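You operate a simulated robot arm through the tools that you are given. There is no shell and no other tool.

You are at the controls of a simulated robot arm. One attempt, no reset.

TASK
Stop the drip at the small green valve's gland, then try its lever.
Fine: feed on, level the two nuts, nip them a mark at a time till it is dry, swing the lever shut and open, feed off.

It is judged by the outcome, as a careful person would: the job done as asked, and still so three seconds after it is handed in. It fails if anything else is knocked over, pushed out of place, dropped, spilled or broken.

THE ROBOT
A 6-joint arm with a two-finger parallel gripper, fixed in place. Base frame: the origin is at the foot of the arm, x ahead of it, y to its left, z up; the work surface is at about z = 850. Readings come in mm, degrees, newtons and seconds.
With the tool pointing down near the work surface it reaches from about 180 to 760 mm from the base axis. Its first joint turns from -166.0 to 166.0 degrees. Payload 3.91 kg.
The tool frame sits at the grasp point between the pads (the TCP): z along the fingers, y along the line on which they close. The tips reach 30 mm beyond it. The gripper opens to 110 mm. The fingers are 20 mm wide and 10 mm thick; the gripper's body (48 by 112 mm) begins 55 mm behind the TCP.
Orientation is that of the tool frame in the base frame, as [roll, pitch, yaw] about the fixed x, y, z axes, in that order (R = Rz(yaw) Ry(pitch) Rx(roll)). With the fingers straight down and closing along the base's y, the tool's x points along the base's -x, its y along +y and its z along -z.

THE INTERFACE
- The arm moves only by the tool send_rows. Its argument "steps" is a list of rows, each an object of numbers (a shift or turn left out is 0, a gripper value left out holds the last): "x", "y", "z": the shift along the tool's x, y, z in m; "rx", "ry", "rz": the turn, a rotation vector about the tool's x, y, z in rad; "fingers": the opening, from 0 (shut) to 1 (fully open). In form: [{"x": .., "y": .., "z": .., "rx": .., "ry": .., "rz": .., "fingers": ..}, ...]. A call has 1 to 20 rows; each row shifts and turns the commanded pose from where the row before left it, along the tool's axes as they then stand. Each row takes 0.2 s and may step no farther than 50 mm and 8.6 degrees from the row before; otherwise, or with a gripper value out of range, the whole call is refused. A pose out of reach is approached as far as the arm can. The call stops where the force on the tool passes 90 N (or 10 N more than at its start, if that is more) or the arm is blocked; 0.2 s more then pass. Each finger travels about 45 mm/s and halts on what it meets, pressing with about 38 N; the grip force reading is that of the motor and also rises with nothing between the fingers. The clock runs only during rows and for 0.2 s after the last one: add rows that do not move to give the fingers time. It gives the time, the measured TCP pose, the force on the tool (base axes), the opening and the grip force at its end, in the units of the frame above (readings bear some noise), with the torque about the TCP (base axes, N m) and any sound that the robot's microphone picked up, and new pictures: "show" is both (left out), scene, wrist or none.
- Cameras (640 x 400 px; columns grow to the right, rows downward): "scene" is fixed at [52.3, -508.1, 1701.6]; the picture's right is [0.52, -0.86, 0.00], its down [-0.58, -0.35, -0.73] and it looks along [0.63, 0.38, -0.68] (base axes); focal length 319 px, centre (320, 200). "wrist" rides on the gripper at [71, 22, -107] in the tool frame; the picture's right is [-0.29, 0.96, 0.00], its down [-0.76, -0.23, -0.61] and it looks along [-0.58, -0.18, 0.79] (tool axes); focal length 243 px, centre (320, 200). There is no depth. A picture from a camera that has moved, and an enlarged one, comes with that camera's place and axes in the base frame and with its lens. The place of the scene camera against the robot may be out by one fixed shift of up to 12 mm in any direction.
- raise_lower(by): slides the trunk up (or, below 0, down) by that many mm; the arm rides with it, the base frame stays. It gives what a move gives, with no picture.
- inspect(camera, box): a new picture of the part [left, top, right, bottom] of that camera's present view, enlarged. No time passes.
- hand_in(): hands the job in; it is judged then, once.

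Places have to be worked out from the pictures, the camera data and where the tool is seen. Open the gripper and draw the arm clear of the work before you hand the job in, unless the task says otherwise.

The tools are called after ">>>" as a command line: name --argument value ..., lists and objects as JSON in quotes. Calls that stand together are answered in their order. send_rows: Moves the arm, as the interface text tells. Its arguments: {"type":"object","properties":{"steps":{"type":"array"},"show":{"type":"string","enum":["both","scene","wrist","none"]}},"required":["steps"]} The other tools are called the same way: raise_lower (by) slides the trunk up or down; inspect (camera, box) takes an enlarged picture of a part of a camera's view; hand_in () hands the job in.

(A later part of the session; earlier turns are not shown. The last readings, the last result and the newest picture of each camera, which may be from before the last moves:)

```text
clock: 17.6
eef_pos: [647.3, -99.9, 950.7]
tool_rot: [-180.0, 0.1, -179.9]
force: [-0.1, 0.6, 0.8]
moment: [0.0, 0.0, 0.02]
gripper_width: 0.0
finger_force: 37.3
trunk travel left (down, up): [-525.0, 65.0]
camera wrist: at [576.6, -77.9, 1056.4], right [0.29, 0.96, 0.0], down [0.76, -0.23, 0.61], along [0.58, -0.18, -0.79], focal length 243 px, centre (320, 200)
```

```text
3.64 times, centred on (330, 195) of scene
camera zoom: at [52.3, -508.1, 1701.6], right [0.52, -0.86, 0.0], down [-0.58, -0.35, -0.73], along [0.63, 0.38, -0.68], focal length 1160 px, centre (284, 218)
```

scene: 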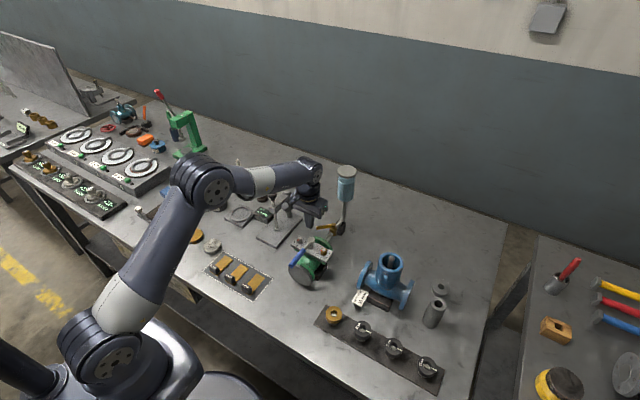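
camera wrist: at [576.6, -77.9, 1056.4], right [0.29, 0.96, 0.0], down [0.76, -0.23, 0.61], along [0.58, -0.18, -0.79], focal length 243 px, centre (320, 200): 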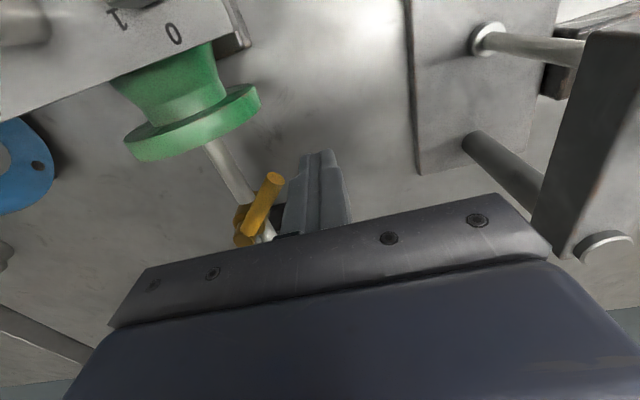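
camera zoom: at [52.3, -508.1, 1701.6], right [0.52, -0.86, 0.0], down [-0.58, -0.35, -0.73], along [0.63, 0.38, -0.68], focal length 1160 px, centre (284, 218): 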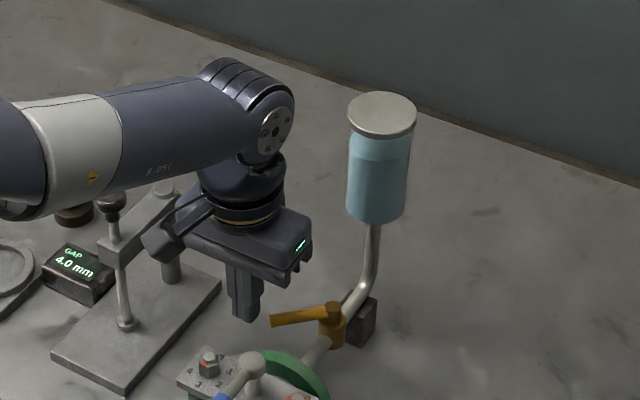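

Everything is clear; the lever tip is at about (644, -127), 45° round. I push straight along -y with the flat of the closed fingers to bring it onto the pipe's line, stopping short first to check.

>>> send_rows --steps '[{"x": 0.004, "y": -0.008}, {"y": -0.008}, {"y": -0.006}, {"y": -0.006}, {"y": -0.006}, {"y": -0.006}, {"y": -0.006}, {}]'

>>> inspect --camera "wrist" --box '[200, 60, 440, 220]'

```text
clock: 19.4
eef_pos: [642.9, -147.5, 950.0]
tool_rot: [-179.9, 0.3, 180.0]
force: [0.3, -0.1, 0.8]
moment: [-0.01, -0.01, 0.0]
gripper_width: 0.2
finger_force: 37.3
trunk travel left (down, up): [-525.0, 65.0]
camera wrist: at [572.3, -124.3, 1056.1], right [0.29, 0.96, 0.0], down [0.76, -0.23, 0.61], along [0.58, -0.18, -0.79], focal length 243 px, centre (320, 200)
```

scene: 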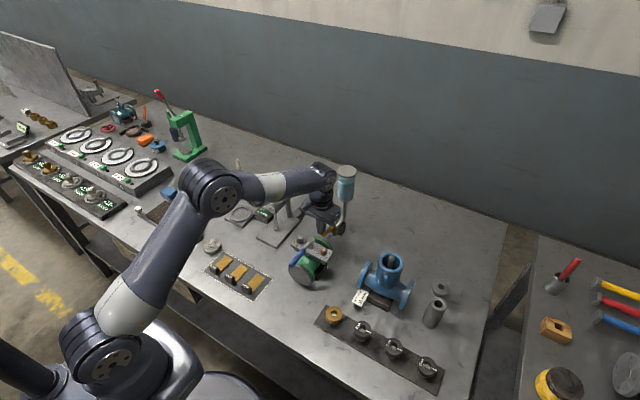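
wrist: 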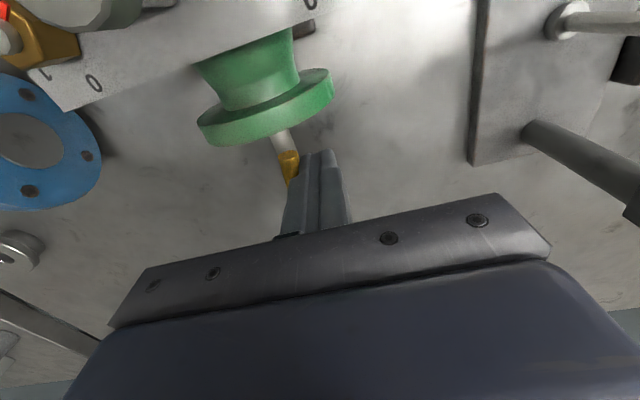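

```text
2.50 times, centred on (320, 140) of wrist
camera zoom: at [572.3, -124.3, 1056.1], right [0.29, 0.96, 0.0], down [0.76, -0.23, 0.61], along [0.58, -0.18, -0.79], focal length 606 px, centre (320, 350)
```

zoom: 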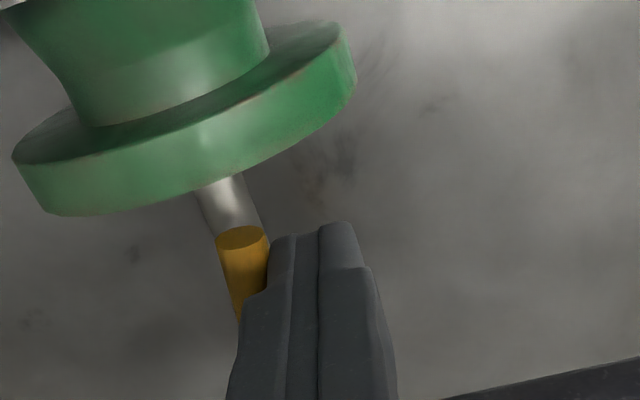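

The lever is nearly in line with the pipe. I push the last ~6.5 mm in small steps, watching for the stop.

>>> send_rows --steps '[{"y": -0.0022}, {"y": -0.0022}, {"y": -0.0021}, {}]' --show "wrist"

>>> inspect --camera "wrist" --box '[200, 60, 440, 220]'

```text
clock: 20.4
eef_pos: [643.9, -153.5, 950.5]
tool_rot: [-179.9, 0.2, -180.0]
force: [-0.5, 0.2, 0.5]
moment: [0.0, -0.03, -0.05]
gripper_width: 0.1
finger_force: 38.0
trunk travel left (down, up): [-525.0, 65.0]
camera wrist: at [572.5, -130.6, 1056.6], right [0.29, 0.96, 0.0], down [0.76, -0.23, 0.61], along [0.58, -0.18, -0.79], focal length 243 px, centre (320, 200)
```

wrist: 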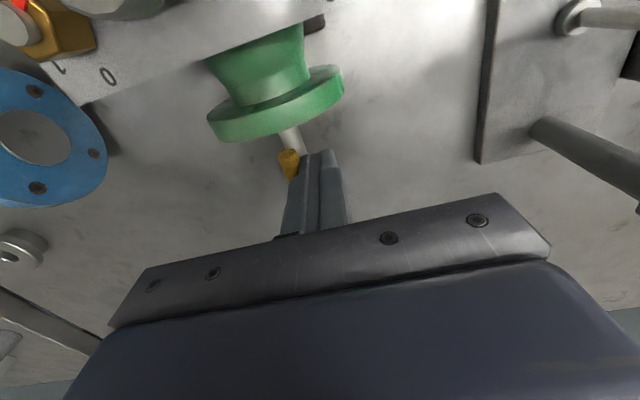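

```text
2.50 times, centred on (320, 140) of wrist
camera zoom: at [572.5, -130.6, 1056.6], right [0.29, 0.96, 0.0], down [0.76, -0.23, 0.61], along [0.58, -0.18, -0.79], focal length 606 px, centre (320, 350)
```

zoom: 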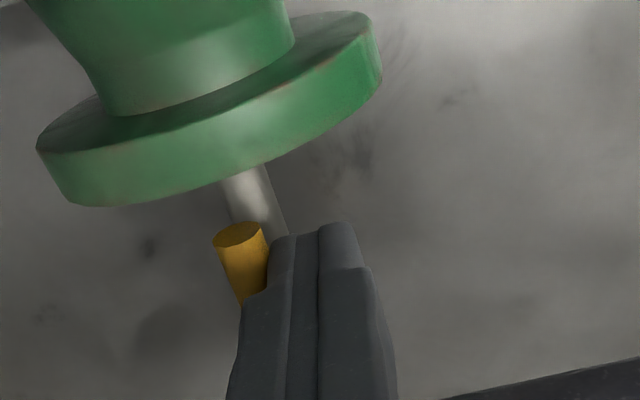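

The lever tip sits at about (628, -167), some 88° round, with no stop felt. I nudge 2 mm more in 1 mm steps.

>>> send_rows --steps '[{"y": -0.001}, {"y": -0.001}, {}]' --show "wrist"

>>> inspect --camera "wrist" --box '[200, 60, 440, 220]'

>>> inspect --camera "scene" --box '[270, 140, 370, 290]'

```text
clock: 21.2
eef_pos: [643.2, -155.0, 950.6]
tool_rot: [180.0, 0.1, -179.9]
force: [-0.9, 4.3, 0.1]
moment: [0.07, -0.01, -0.04]
gripper_width: 0.0
finger_force: 37.2
trunk travel left (down, up): [-525.0, 65.0]
camera wrist: at [572.5, -131.7, 1056.7], right [0.29, 0.96, 0.0], down [0.76, -0.23, 0.61], along [0.58, -0.18, -0.79], focal length 243 px, centre (320, 200)
```

wrist: 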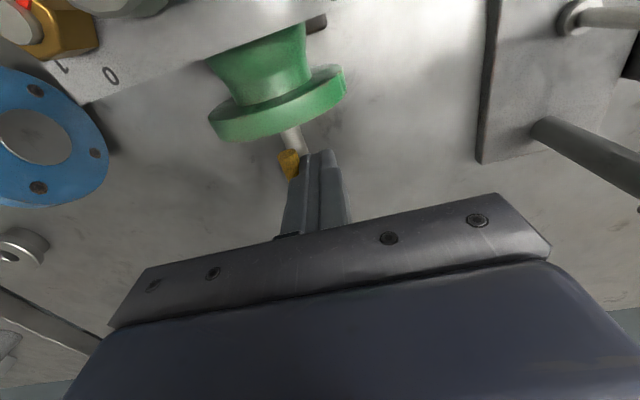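

```text
2.50 times, centred on (320, 140) of wrist
camera zoom: at [572.5, -131.7, 1056.7], right [0.29, 0.96, 0.0], down [0.76, -0.23, 0.61], along [0.58, -0.18, -0.79], focal length 606 px, centre (320, 350)
```

zoom: 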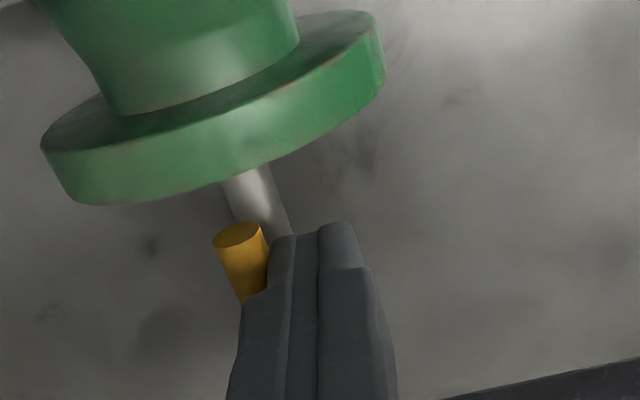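

```text
2.67 times, centred on (320, 215) of scene
camera zoom: at [52.3, -508.1, 1701.6], right [0.52, -0.86, 0.0], down [-0.58, -0.35, -0.73], along [0.63, 0.38, -0.68], focal length 851 px, centre (320, 160)
```

zoom: 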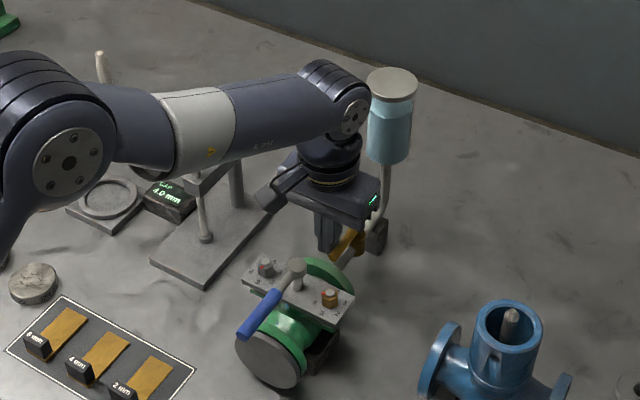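

The reading of about 4 N shows the cock has met its stop, in line with the pipe: the feed is on. I draw back off the lever, rise, and go to look at the gland for the drip.

>>> send_rows --steps '[{"y": 0.01}, {"y": 0.01}, {"z": -0.045}, {"z": -0.045}, {"z": -0.04}, {"x": 0.04, "y": -0.005}, {"x": 0.04, "y": -0.005}, {"x": 0.043, "y": -0.005}, {}]'

>>> inspect --camera "wrist" --box '[240, 60, 420, 210]'

>>> inspect --camera "scene" --box '[280, 210, 360, 300]'

>>> inspect --camera "scene" --box '[310, 155, 370, 245]'

```text
clock: 23.2
eef_pos: [518.7, -148.7, 1081.5]
tool_rot: [-180.0, 0.2, -179.9]
force: [0.1, -0.5, 0.0]
moment: [0.0, 0.0, 0.03]
gripper_width: 0.2
finger_force: 38.0
trunk travel left (down, up): [-525.0, 65.0]
camera wrist: at [448.9, -126.8, 1187.4], right [0.29, 0.96, 0.0], down [0.76, -0.23, 0.61], along [0.59, -0.18, -0.79], focal length 243 px, centre (320, 200)
```

scene: 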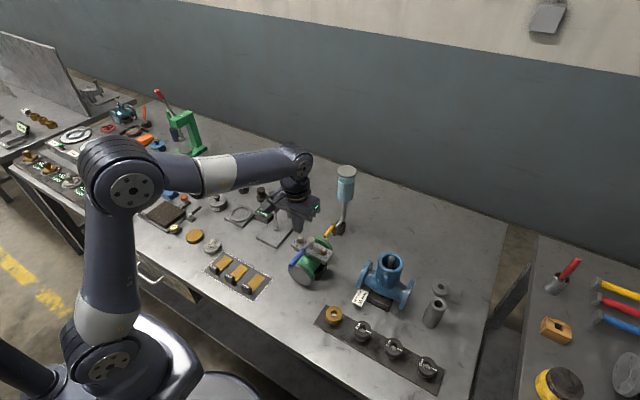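
wrist: 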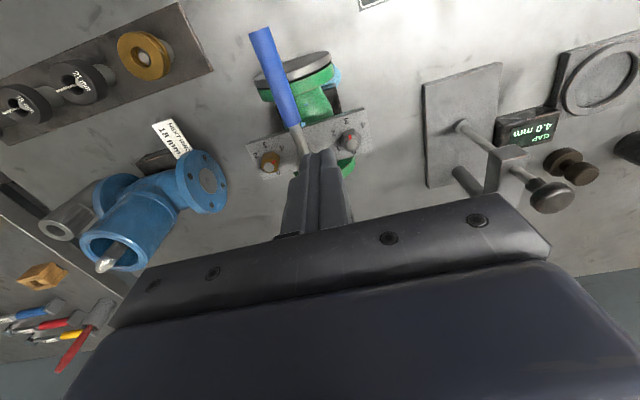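

```text
2.67 times, centred on (330, 135) of wrist
camera zoom: at [448.9, -126.8, 1187.4], right [0.29, 0.96, 0.0], down [0.76, -0.23, 0.61], along [0.59, -0.18, -0.79], focal length 647 px, centre (293, 373)
```

zoom: 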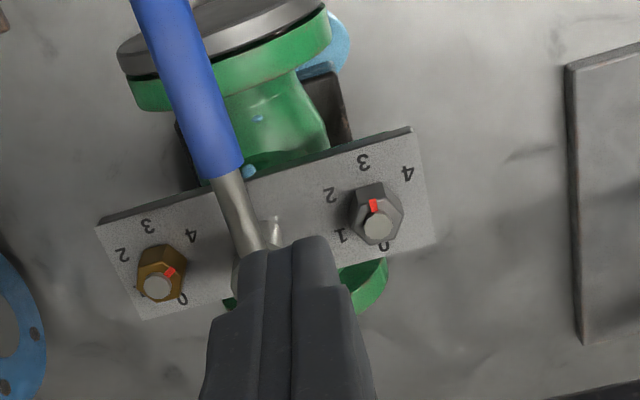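

```text
4.44 times, centred on (320, 255) of scene
camera zoom: at [52.3, -508.1, 1701.6], right [0.52, -0.86, 0.0], down [-0.58, -0.35, -0.73], along [0.63, 0.38, -0.68], focal length 1418 px, centre (320, -44)
```

zoom: 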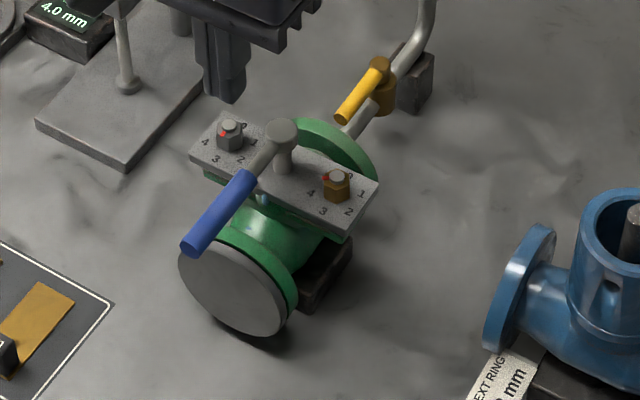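

```text
4.44 times, centred on (340, 200) of scene
camera zoom: at [52.3, -508.1, 1701.6], right [0.52, -0.86, 0.0], down [-0.58, -0.35, -0.73], along [0.63, 0.38, -0.68], focal length 1418 px, centre (231, 200)
```

zoom: 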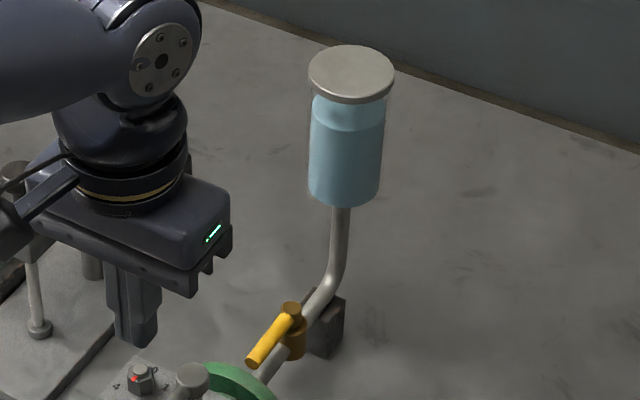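

The feed is on and small blue drops show at the gland's near side, with a little puddle under the front flange, so the drip is running. I zoom hard on the gland plate, nuts and drop before touching the nuts.

>>> inspect --camera "scene" --box '[288, 232, 340, 265]'

>>> inspect --camera "wrist" --box '[330, 105, 370, 135]'

>>> inspect --camera "wrist" --box '[255, 120, 325, 180]'

>>> inspect --camera "wrist" --box '[250, 45, 350, 130]'

```text
12.12 times, centred on (314, 248) of scene
camera zoom: at [52.3, -508.1, 1701.6], right [0.52, -0.86, 0.0], down [-0.58, -0.35, -0.73], along [0.63, 0.38, -0.68], focal length 3867 px, centre (393, -388)
```

zoom: 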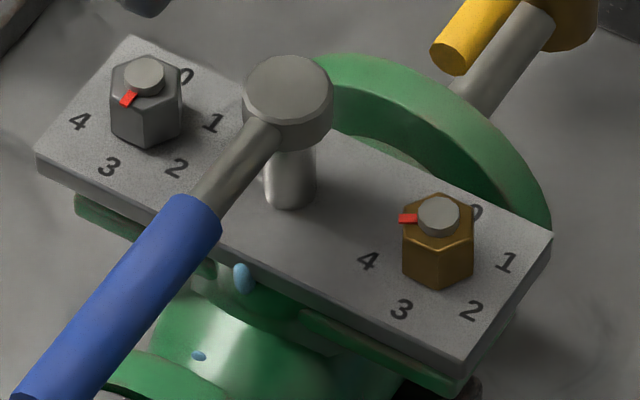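

```text
13.33 times, centred on (350, 120) of wrist
camera zoom: at [448.9, -126.8, 1187.4], right [0.29, 0.96, 0.0], down [0.76, -0.23, 0.61], along [0.59, -0.18, -0.79], focal length 3235 px, centre (-80, 1267)
```

zoom: 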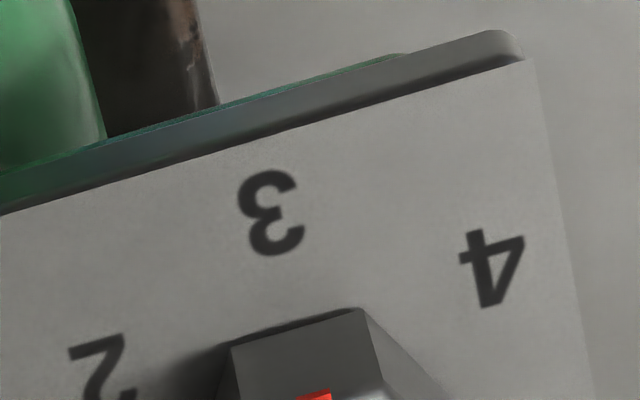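

```text
6.67 times, centred on (290, 150) of wrist
camera zoom: at [448.9, -126.8, 1187.4], right [0.29, 0.96, 0.0], down [0.76, -0.23, 0.61], along [0.59, -0.18, -0.79], focal length 1618 px, centre (520, 533)
```

zoom: 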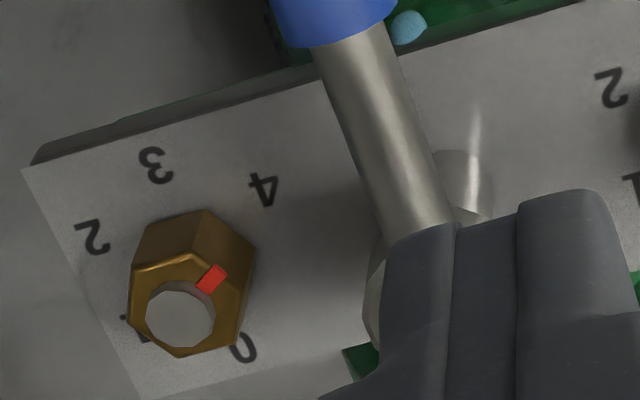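

```text
4.71 times, centred on (300, 88) of wrist
camera zoom: at [448.9, -126.8, 1187.4], right [0.29, 0.96, 0.0], down [0.76, -0.23, 0.61], along [0.59, -0.18, -0.79], focal length 1142 px, centre (414, 729)
```

zoom: 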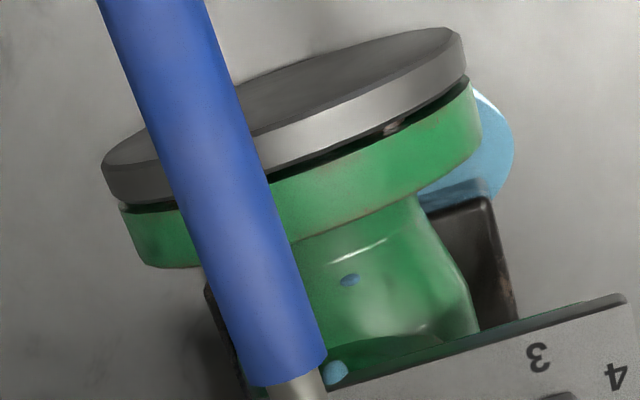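

The pointers are clear: steel at 3, brass at 4, drops forming at the near side below the plate; the plate gap looks a touch wider at the steel end, so steel is the slacker. I go over the steel nut at (551, -127), turn the fingers to its flats (yaw 210), open to 26 mm and lower to just above it.

>>> send_rows --steps '[{"x": -0.0323, "y": 0.0217, "fingers": 0.236}, {"rz": -0.1309}, {"rz": -0.1309}, {"rz": -0.1309}, {"rz": -0.1309}, {"z": 0.035}, {"z": 0.035}, {}]'

>>> inspect --camera "wrist" --box '[240, 60, 420, 210]'

>>> inspect --camera "scene" --box '[280, 215, 350, 285]'

```text
clock: 25.0
eef_pos: [553.2, -129.4, 1008.6]
tool_rot: [-179.9, 0.2, -149.9]
force: [0.6, -0.2, -0.4]
moment: [-0.03, 0.02, -0.03]
gripper_width: 26.0
finger_force: 0.2
trunk travel left (down, up): [-525.0, 65.0]
camera wrist: at [481.0, -144.4, 1115.9], right [-0.23, 0.97, 0.0], down [0.77, 0.18, 0.61], along [0.59, 0.14, -0.79], focal length 243 px, centre (320, 200)
```

scene: 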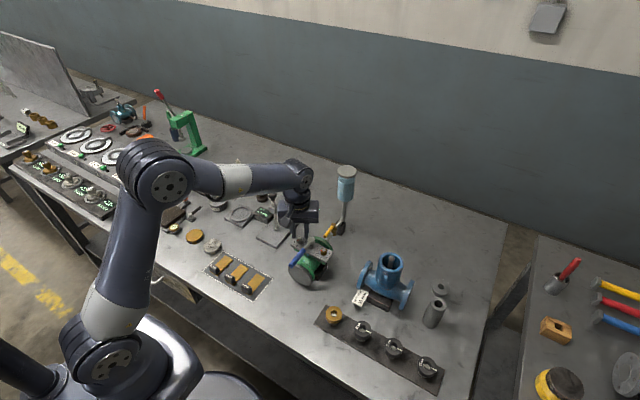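
wrist: 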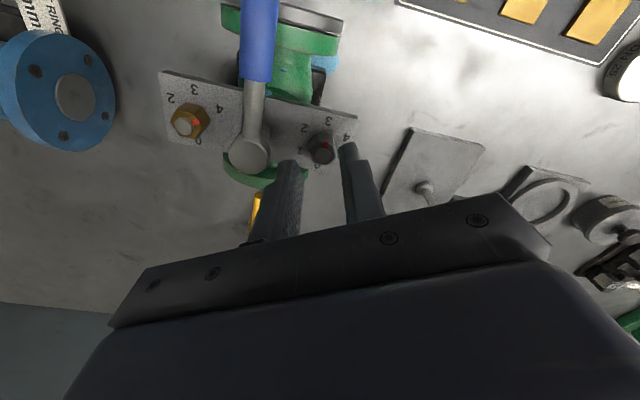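

```text
2.67 times, centred on (330, 135) of wrist
camera zoom: at [481.0, -144.4, 1115.9], right [-0.23, 0.97, 0.0], down [0.77, 0.18, 0.61], along [0.59, 0.14, -0.79], focal length 647 px, centre (293, 373)
```

zoom: 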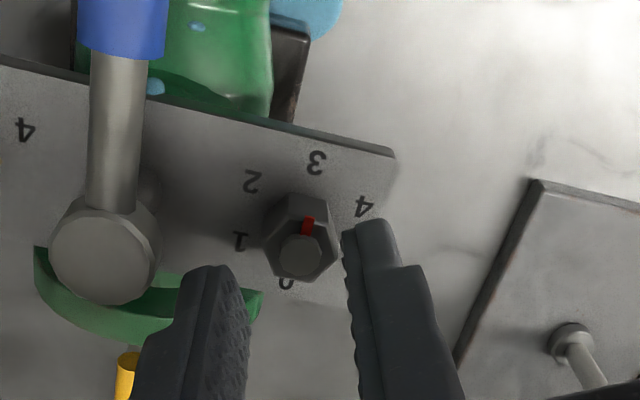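

```text
5.71 times, centred on (315, 250) of scene
camera zoom: at [52.3, -508.1, 1701.6], right [0.52, -0.86, 0.0], down [-0.58, -0.35, -0.73], along [0.63, 0.38, -0.68], focal length 1823 px, centre (349, -86)
```

zoom: 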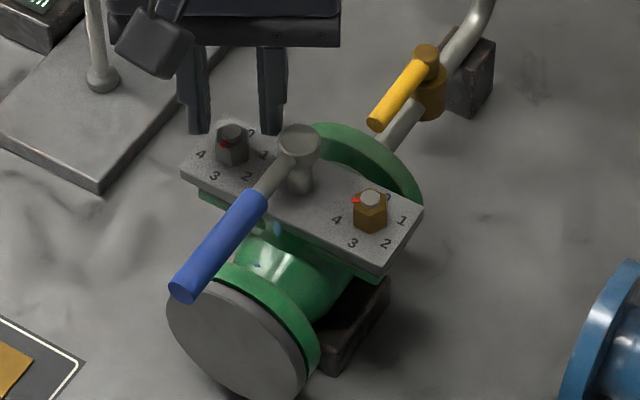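

The nut sits about 2 mm in tool x and 2.7 mm in tool y from the fingers' centre line, so I correct that and lower to put the tips just above the plate (z ≈ 958), then check before closing.

>>> send_rows --steps '[{"x": 0.0018, "y": 0.0027}, {"z": 0.01}, {"z": 0.01}, {}]'

>>> inspect --camera "wrist" --box '[240, 60, 420, 210]'

>>> inspect --camera "scene" --box '[285, 220, 335, 260]'

```text
clock: 26.0
eef_pos: [550.4, -127.2, 990.1]
tool_rot: [-179.8, 0.2, -150.0]
force: [0.6, -0.6, -0.1]
moment: [0.01, 0.01, -0.04]
gripper_width: 25.8
finger_force: 0.1
trunk travel left (down, up): [-525.0, 65.0]
camera wrist: at [478.0, -142.9, 1096.0], right [-0.23, 0.97, 0.0], down [0.77, 0.18, 0.61], along [0.59, 0.14, -0.79], focal length 243 px, centre (320, 200)
```

scene: 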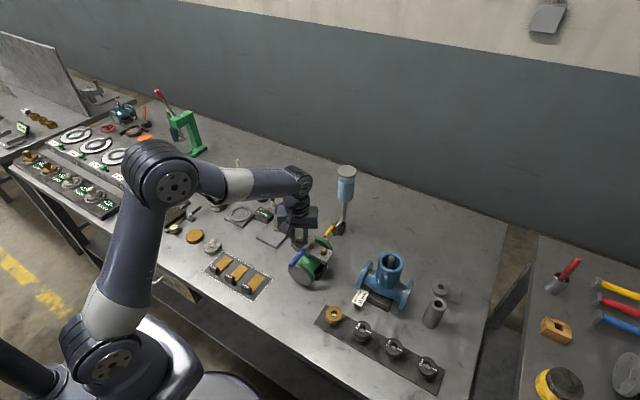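
wrist: 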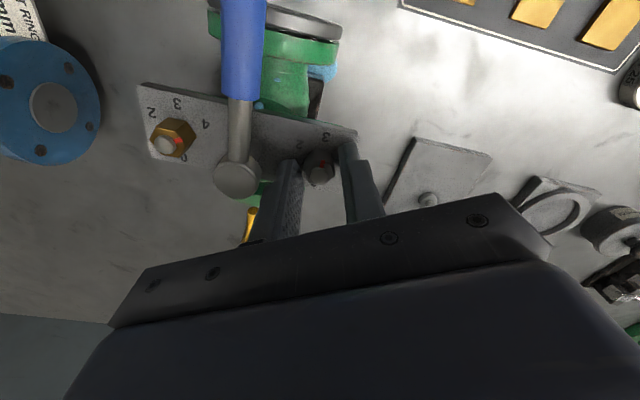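

```text
2.67 times, centred on (330, 135) of wrist
camera zoom: at [478.0, -142.9, 1096.0], right [-0.23, 0.97, 0.0], down [0.77, 0.18, 0.61], along [0.59, 0.14, -0.79], focal length 647 px, centre (293, 373)
```

zoom: 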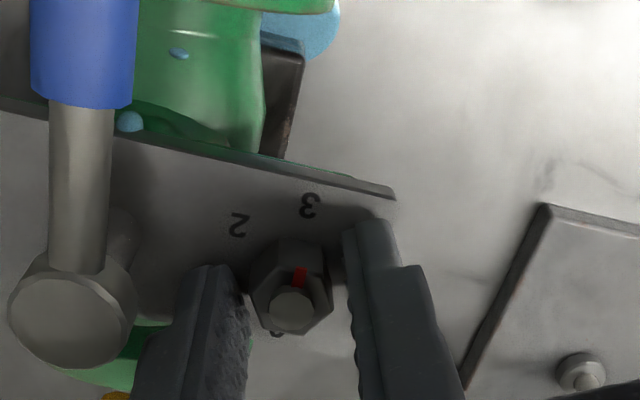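

```text
10.00 times, centred on (310, 240) of scene
camera zoom: at [52.3, -508.1, 1701.6], right [0.52, -0.86, 0.0], down [-0.58, -0.35, -0.73], along [0.63, 0.38, -0.68], focal length 3190 px, centre (420, -200)
```

zoom: 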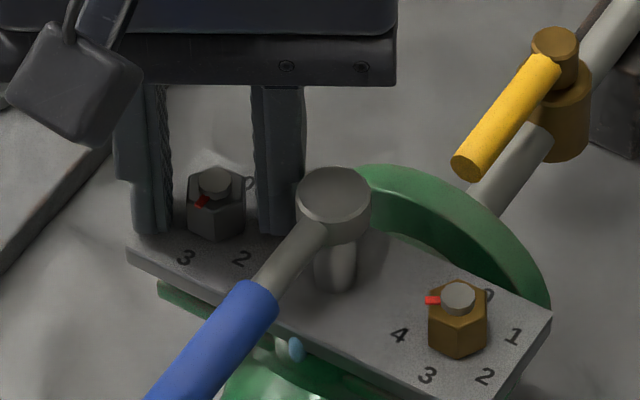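

The fingers straddle the steel nut centrally with tips about 5 mm above the plate. I close on its flats.

>>> send_rows --steps '[{"fingers": 0.0}, {}, {}]' --show "wrist"

>>> inspect --camera "wrist" --box '[240, 60, 420, 210]'

```text
clock: 26.8
eef_pos: [551.1, -127.0, 989.7]
tool_rot: [180.0, 0.2, -150.0]
force: [1.3, -1.3, -1.0]
moment: [0.19, -0.13, -0.01]
gripper_width: 17.0
finger_force: 44.7
trunk travel left (down, up): [-525.0, 65.0]
camera wrist: at [478.2, -143.2, 1096.0], right [-0.23, 0.97, 0.0], down [0.77, 0.18, 0.61], along [0.59, 0.14, -0.79], focal length 243 px, centre (320, 200)
```

wrist: 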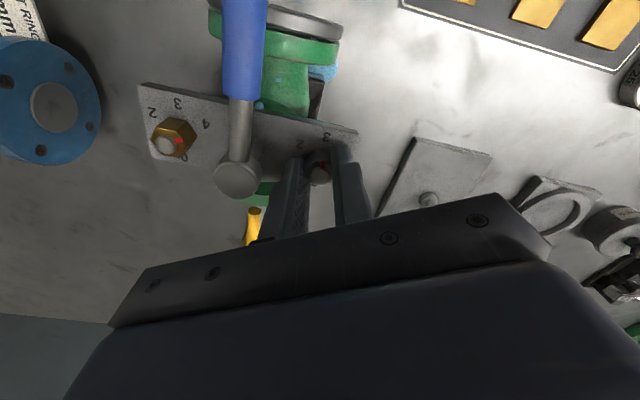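

```text
2.67 times, centred on (330, 135) of wrist
camera zoom: at [478.2, -143.2, 1096.0], right [-0.23, 0.97, 0.0], down [0.77, 0.18, 0.61], along [0.59, 0.14, -0.79], focal length 647 px, centre (293, 373)
```

zoom: 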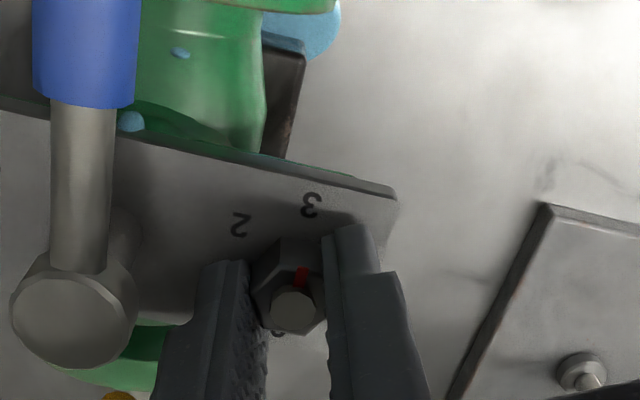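

Firm on the flats at 17.0 mm with hardly any side load. I turn clockwise, first two rows (15°), and read the torque and the sound.

>>> send_rows --steps '[{"rz": 0.1309}, {"rz": 0.1309}, {}]' --show "wrist"

>>> inspect --camera "wrist" --box '[240, 60, 420, 210]'

```text
clock: 27.6
eef_pos: [550.3, -128.4, 989.9]
tool_rot: [-179.9, 0.3, -165.0]
force: [4.6, -4.8, -1.7]
moment: [-0.23, 0.3, -0.01]
gripper_width: 17.1
finger_force: 45.0
trunk travel left (down, up): [-525.0, 65.0]
camera wrist: at [476.3, -123.9, 1096.0], right [0.03, 1.0, 0.0], down [0.79, -0.03, 0.61], along [0.61, -0.02, -0.79], focal length 243 px, centre (320, 200)
```

wrist: 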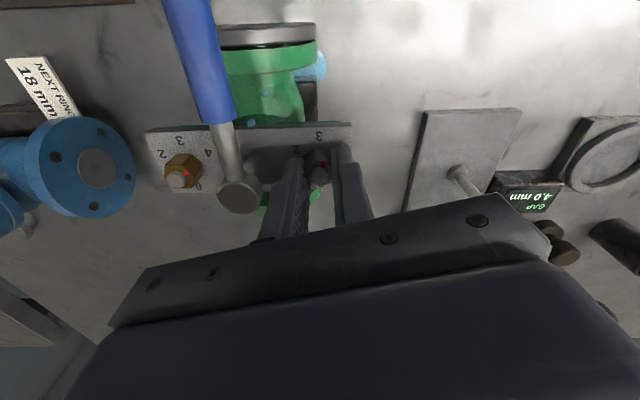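

```text
2.67 times, centred on (330, 135) of wrist
camera zoom: at [476.3, -123.9, 1096.0], right [0.03, 1.0, 0.0], down [0.79, -0.03, 0.61], along [0.61, -0.02, -0.79], focal length 647 px, centre (293, 373)
```

zoom: 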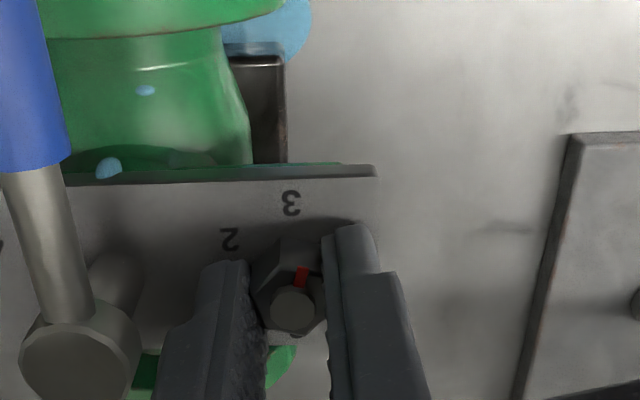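

The nut turns with the fingers, hardly any torque. I carry on the remaining 45° to bring it to mark 4.

>>> send_rows --steps '[{"rz": 0.1309}, {"rz": 0.1309}, {"rz": 0.1309}, {"rz": 0.1309}, {"rz": 0.1309}, {"rz": 0.1309}, {}]' --show "both"

>>> inspect --camera "wrist" --box '[240, 60, 420, 210]'

>>> inspect --camera "scene" --box '[285, 225, 345, 275]'

```text
clock: 29.2
eef_pos: [551.3, -127.3, 990.0]
tool_rot: [179.9, 0.3, 150.0]
force: [4.0, -7.5, 0.2]
moment: [-0.12, 0.26, -0.02]
gripper_width: 16.8
finger_force: 45.1
trunk travel left (down, up): [-525.0, 65.0]
camera wrist: at [499.8, -72.1, 1096.1], right [0.73, 0.68, 0.0], down [0.54, -0.58, 0.61], along [0.42, -0.44, -0.79], focal length 243 px, centre (320, 200)
```

scene: 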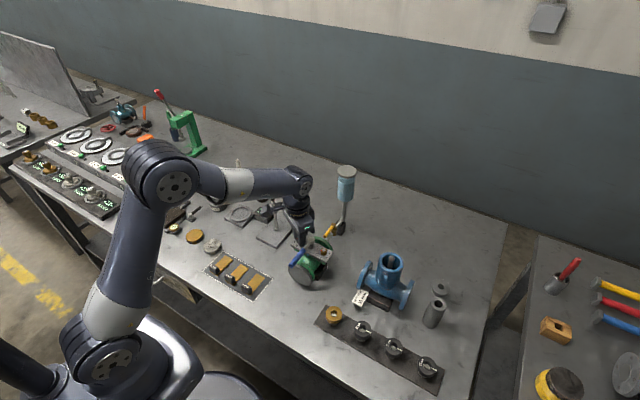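
wrist: 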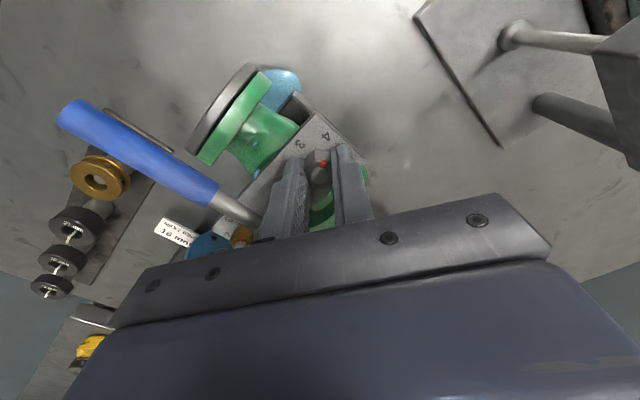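

```text
2.67 times, centred on (330, 135) of wrist
camera zoom: at [499.8, -72.1, 1096.1], right [0.73, 0.68, 0.0], down [0.54, -0.58, 0.61], along [0.42, -0.44, -0.79], focal length 647 px, centre (293, 373)
```

zoom: 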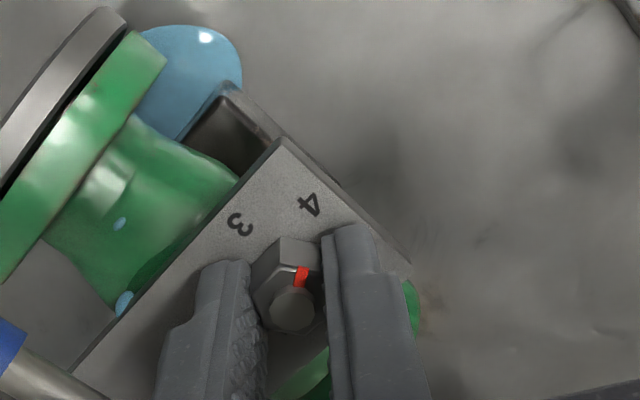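

```text
8.00 times, centred on (315, 250) of scene
camera zoom: at [52.3, -508.1, 1701.6], right [0.52, -0.86, 0.0], down [-0.58, -0.35, -0.73], along [0.63, 0.38, -0.68], focal length 2552 px, centre (360, -200)
```

zoom: 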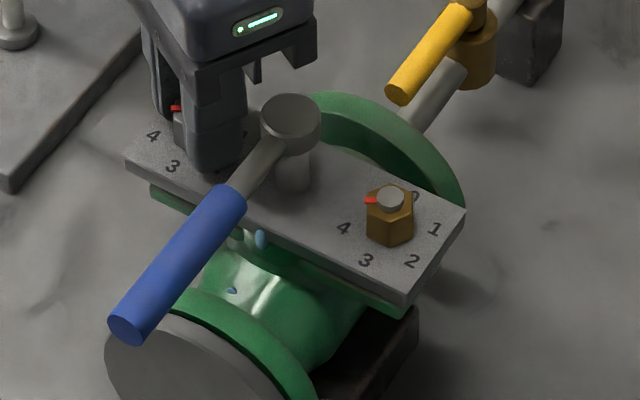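

Steel now reads 4, level with the brass at 4; a bead still shows at the gland. I let go, rise 40 mm and watch for a moment whether it still drips when level.

>>> send_rows --steps '[{"fingers": 0.236}, {}, {"z": -0.03}, {"z": -0.03}, {}]' --show "wrist"

>>> inspect --camera "scene" --box '[285, 225, 345, 275]'

>>> inspect --camera "wrist" --box '[180, 50, 380, 200]'

>>> send_rows --steps '[{}, {}, {}]' --show "none"

>>> inspect --camera "scene" --box '[285, 225, 345, 275]'

>>> inspect --camera "wrist" --box '[180, 50, 380, 200]'

```text
clock: 30.4
eef_pos: [549.3, -126.1, 1050.7]
tool_rot: [179.8, 0.1, 150.0]
force: [-0.3, 0.1, -0.5]
moment: [-0.01, 0.05, 0.04]
gripper_width: 25.9
finger_force: 0.0
trunk travel left (down, up): [-525.0, 65.0]
camera wrist: at [498.5, -70.8, 1156.6], right [0.73, 0.68, 0.0], down [0.54, -0.58, 0.61], along [0.42, -0.44, -0.79], focal length 243 px, centre (320, 200)
```

wrist: 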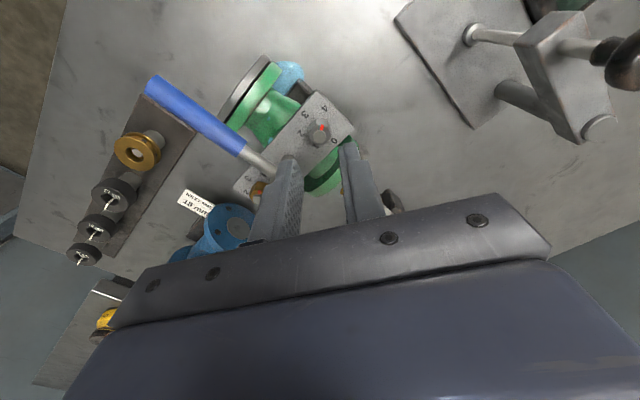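

```text
8.00 times, centred on (315, 250) of scene
camera zoom: at [52.3, -508.1, 1701.6], right [0.52, -0.86, 0.0], down [-0.58, -0.35, -0.73], along [0.63, 0.38, -0.68], focal length 2552 px, centre (360, -200)
```

zoom: 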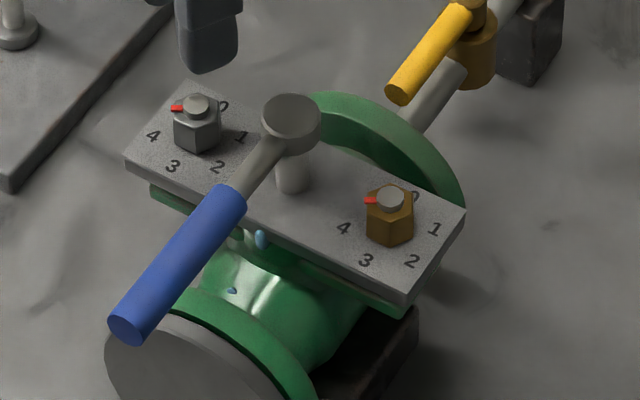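

```text
2.67 times, centred on (280, 125) of wrist
camera zoom: at [498.5, -70.8, 1156.6], right [0.73, 0.68, 0.0], down [0.54, -0.58, 0.61], along [0.42, -0.44, -0.79], focal length 647 px, centre (427, 400)
```

zoom: 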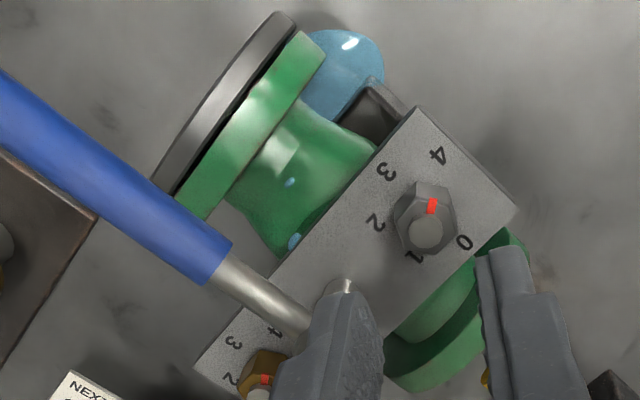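

```text
clock: 31.2
eef_pos: [549.0, -126.3, 1049.1]
tool_rot: [180.0, 0.2, 149.9]
force: [-0.4, 0.0, -0.3]
moment: [-0.03, 0.01, -0.01]
gripper_width: 26.1
finger_force: 0.0
trunk travel left (down, up): [-525.0, 65.0]
```

```text
8.00 times, centred on (315, 250) of scene
camera zoom: at [52.3, -508.1, 1701.6], right [0.52, -0.86, 0.0], down [-0.58, -0.35, -0.73], along [0.63, 0.38, -0.68], focal length 2552 px, centre (360, -200)
```

zoom: 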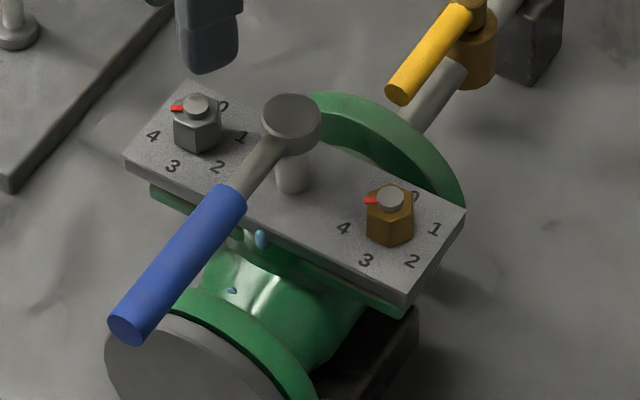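

```text
2.67 times, centred on (280, 125) of wrist
camera zoom: at [498.6, -70.9, 1156.2], right [0.73, 0.68, 0.0], down [0.54, -0.58, 0.61], along [0.42, -0.44, -0.79], focal length 647 px, centre (427, 400)
```

zoom: 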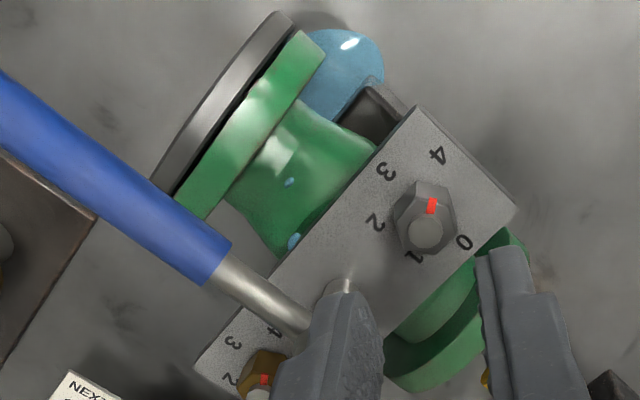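

Both pointers now stand at 4. I wait two more seconds to see whether the bead renews or the puddle grows before nipping any further.

>>> send_rows --steps '[{}, {}, {}, {}, {}, {}, {}, {}, {}, {}]' --show "none"

>>> inspect --camera "scene" --box '[285, 225, 345, 275]'

>>> inspect --camera "wrist" --box '[180, 50, 380, 200]'

>>> inspect --camera "wrist" --box '[240, 60, 320, 150]'

```text
clock: 33.4
eef_pos: [549.2, -125.9, 1050.7]
tool_rot: [179.9, 0.2, 149.9]
force: [0.3, 0.3, -0.5]
moment: [-0.02, -0.05, 0.04]
gripper_width: 26.3
finger_force: 0.0
trunk travel left (down, up): [-525.0, 65.0]
```

```text
8.00 times, centred on (315, 250) of scene
camera zoom: at [52.3, -508.1, 1701.6], right [0.52, -0.86, 0.0], down [-0.58, -0.35, -0.73], along [0.63, 0.38, -0.68], focal length 2552 px, centre (360, -200)
```

zoom: 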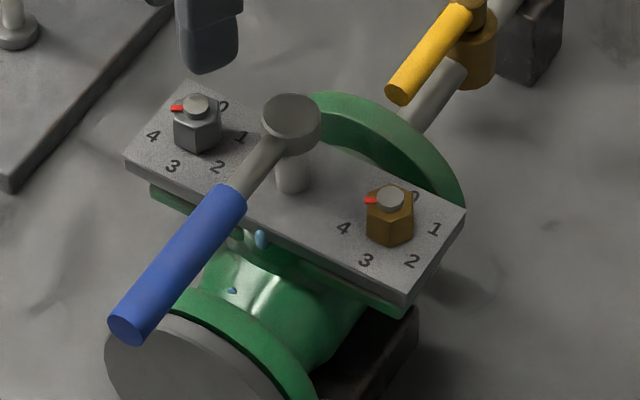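

```text
2.67 times, centred on (280, 125) of wrist
camera zoom: at [498.6, -70.9, 1156.3], right [0.73, 0.68, 0.0], down [0.54, -0.58, 0.61], along [0.42, -0.44, -0.79], focal length 647 px, centre (427, 400)
```

zoom: 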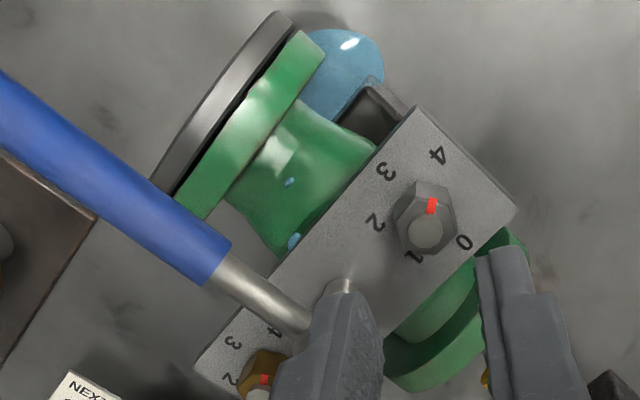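

```text
4.44 times, centred on (280, 105) of wrist
camera zoom: at [498.6, -70.9, 1156.3], right [0.73, 0.68, 0.0], down [0.54, -0.58, 0.61], along [0.42, -0.44, -0.79], focal length 1078 px, centre (498, 622)
```

zoom: 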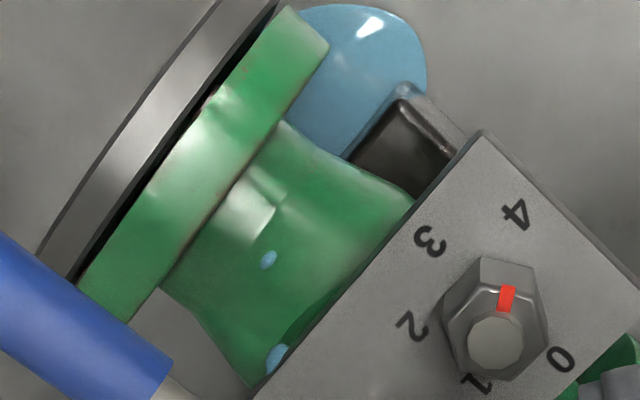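

With both at 4 the bead stays just as it was, so it still weeps: time to nip a mark at a time. I turn back to yaw 210 and go over the brass nut at about (550, -210).

>>> send_rows --steps '[{"rz": -0.1309}, {"rz": -0.1309}, {"rz": -0.1309}, {"rz": -0.1309}, {"rz": -0.1309}, {"rz": -0.1309}, {"rz": -0.1309}, {"rz": -0.1309}, {"x": 0.0206, "y": -0.0366}, {"x": 0.0207, "y": -0.0365}, {"z": 0.02}, {"z": 0.02}, {}]'

>>> inspect --camera "wrist" --box '[240, 60, 420, 210]'

>>> inspect --camera "scene" --box '[285, 225, 345, 275]'

```text
clock: 36.2
eef_pos: [550.2, -212.2, 1008.9]
tool_rot: [-179.8, 0.2, -149.9]
force: [0.2, -0.5, 0.2]
moment: [-0.01, 0.03, 0.02]
gripper_width: 26.2
finger_force: 0.0
trunk travel left (down, up): [-525.0, 65.0]
camera wrist: at [478.3, -226.7, 1115.5], right [-0.23, 0.97, 0.0], down [0.77, 0.18, 0.61], along [0.59, 0.14, -0.79], focal length 243 px, centre (320, 200)
```

scene: 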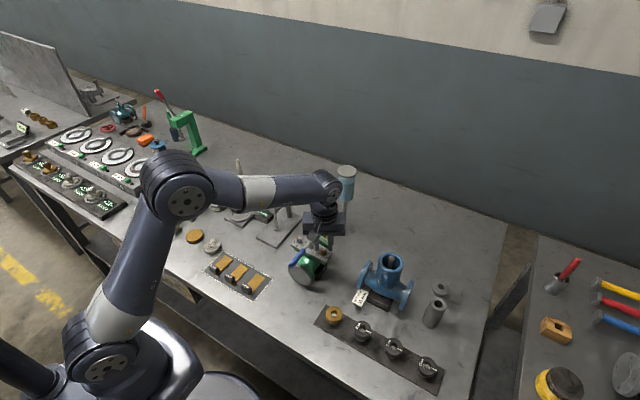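
wrist: 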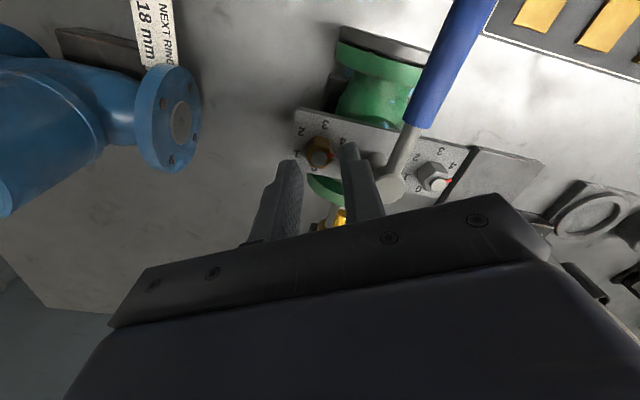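

```text
2.67 times, centred on (330, 135) of wrist
camera zoom: at [478.3, -226.7, 1115.5], right [-0.23, 0.97, 0.0], down [0.77, 0.18, 0.61], along [0.59, 0.14, -0.79], focal length 647 px, centre (293, 373)
```

zoom: 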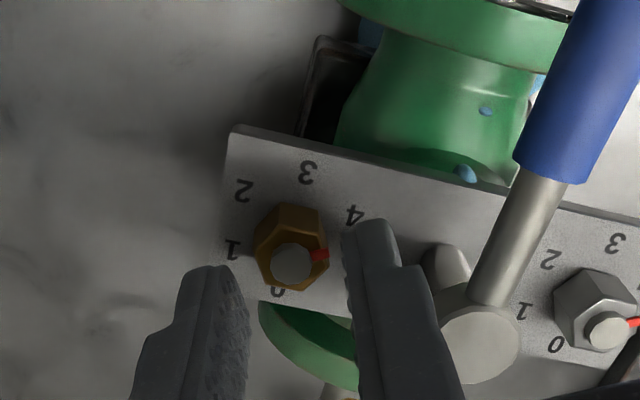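

```text
8.00 times, centred on (315, 250) of scene
camera zoom: at [52.3, -508.1, 1701.6], right [0.52, -0.86, 0.0], down [-0.58, -0.35, -0.73], along [0.63, 0.38, -0.68], focal length 2552 px, centre (360, -200)
```

zoom: 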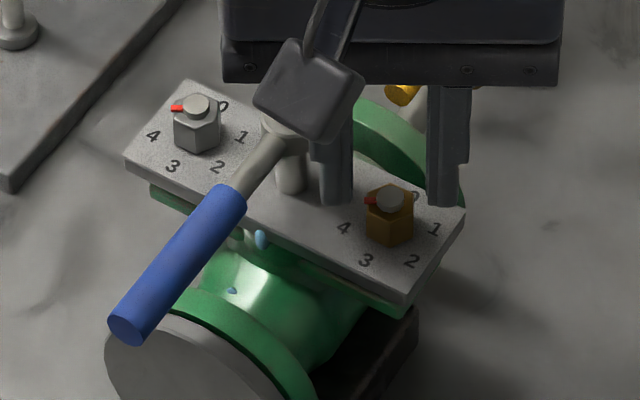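

The brass nut is centred under the fingers to a fraction of a millimetre. I lower 19 mm and close on its flats.

>>> send_rows --steps '[{"z": 0.01}, {"z": 0.009}, {}, {"fingers": 0.0}, {}, {}]' --show "wrist"

>>> inspect --camera "wrist" --box '[240, 60, 420, 210]'

```text
clock: 37.6
eef_pos: [549.7, -210.6, 989.8]
tool_rot: [-179.9, 0.2, -150.0]
force: [3.7, -3.1, 0.6]
moment: [-0.01, -0.06, -0.01]
gripper_width: 16.8
finger_force: 45.5
trunk travel left (down, up): [-525.0, 65.0]
camera wrist: at [478.5, -227.0, 1097.0], right [-0.23, 0.97, 0.0], down [0.77, 0.18, 0.61], along [0.6, 0.14, -0.79], focal length 243 px, centre (320, 200)
```

wrist: 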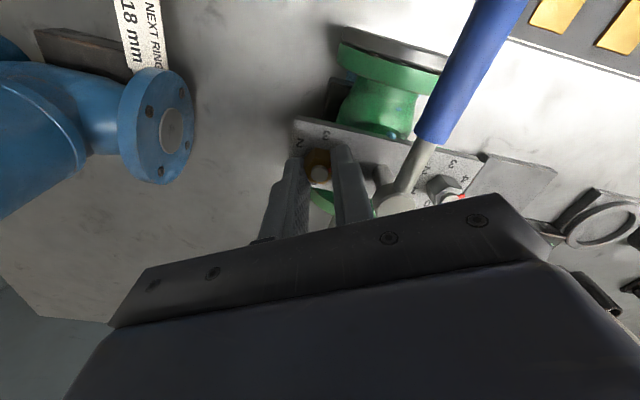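

```text
2.67 times, centred on (330, 135) of wrist
camera zoom: at [478.5, -227.0, 1097.0], right [-0.23, 0.97, 0.0], down [0.77, 0.18, 0.61], along [0.6, 0.14, -0.79], focal length 647 px, centre (293, 373)
```

zoom: 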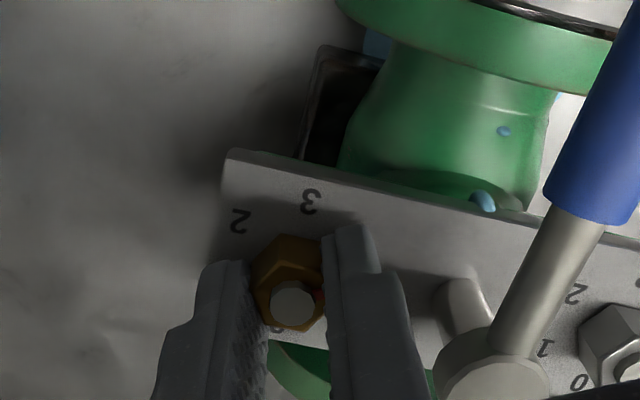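

Firm grip at 16.8 mm on the brass nut. I nip it clockwise, half the mark first to read the torque.

>>> send_rows --steps '[{"rz": 0.1309}, {"rz": 0.1309}, {"rz": 0.1309}, {"rz": 0.1309}, {}]' --show "none"

>>> inspect --camera "wrist" --box '[240, 60, 420, 210]'

>>> inspect --camera "scene" --box '[285, 225, 345, 275]'

```text
clock: 38.8
eef_pos: [551.0, -211.9, 990.1]
tool_rot: [-180.0, 0.2, 179.9]
force: [3.7, -8.2, -1.0]
moment: [-0.25, 0.19, 0.01]
gripper_width: 16.7
finger_force: 44.9
trunk travel left (down, up): [-525.0, 65.0]
```

```text
2.67 times, centred on (330, 135) of wrist
camera zoom: at [480.0, -188.7, 1097.1], right [0.29, 0.96, 0.0], down [0.76, -0.23, 0.61], along [0.58, -0.18, -0.79], focal length 647 px, centre (293, 373)
```

zoom: 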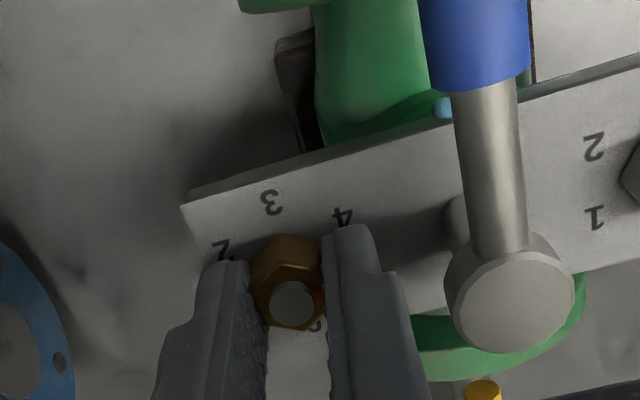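

```text
8.00 times, centred on (315, 250) of scene
camera zoom: at [52.3, -508.1, 1701.6], right [0.52, -0.86, 0.0], down [-0.58, -0.35, -0.73], along [0.63, 0.38, -0.68], focal length 2552 px, centre (360, -200)
```

zoom: 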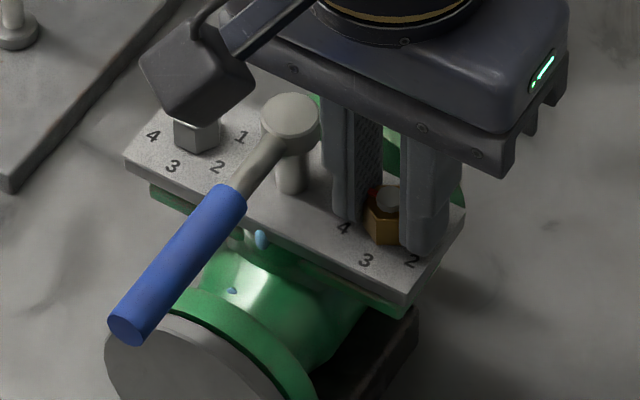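

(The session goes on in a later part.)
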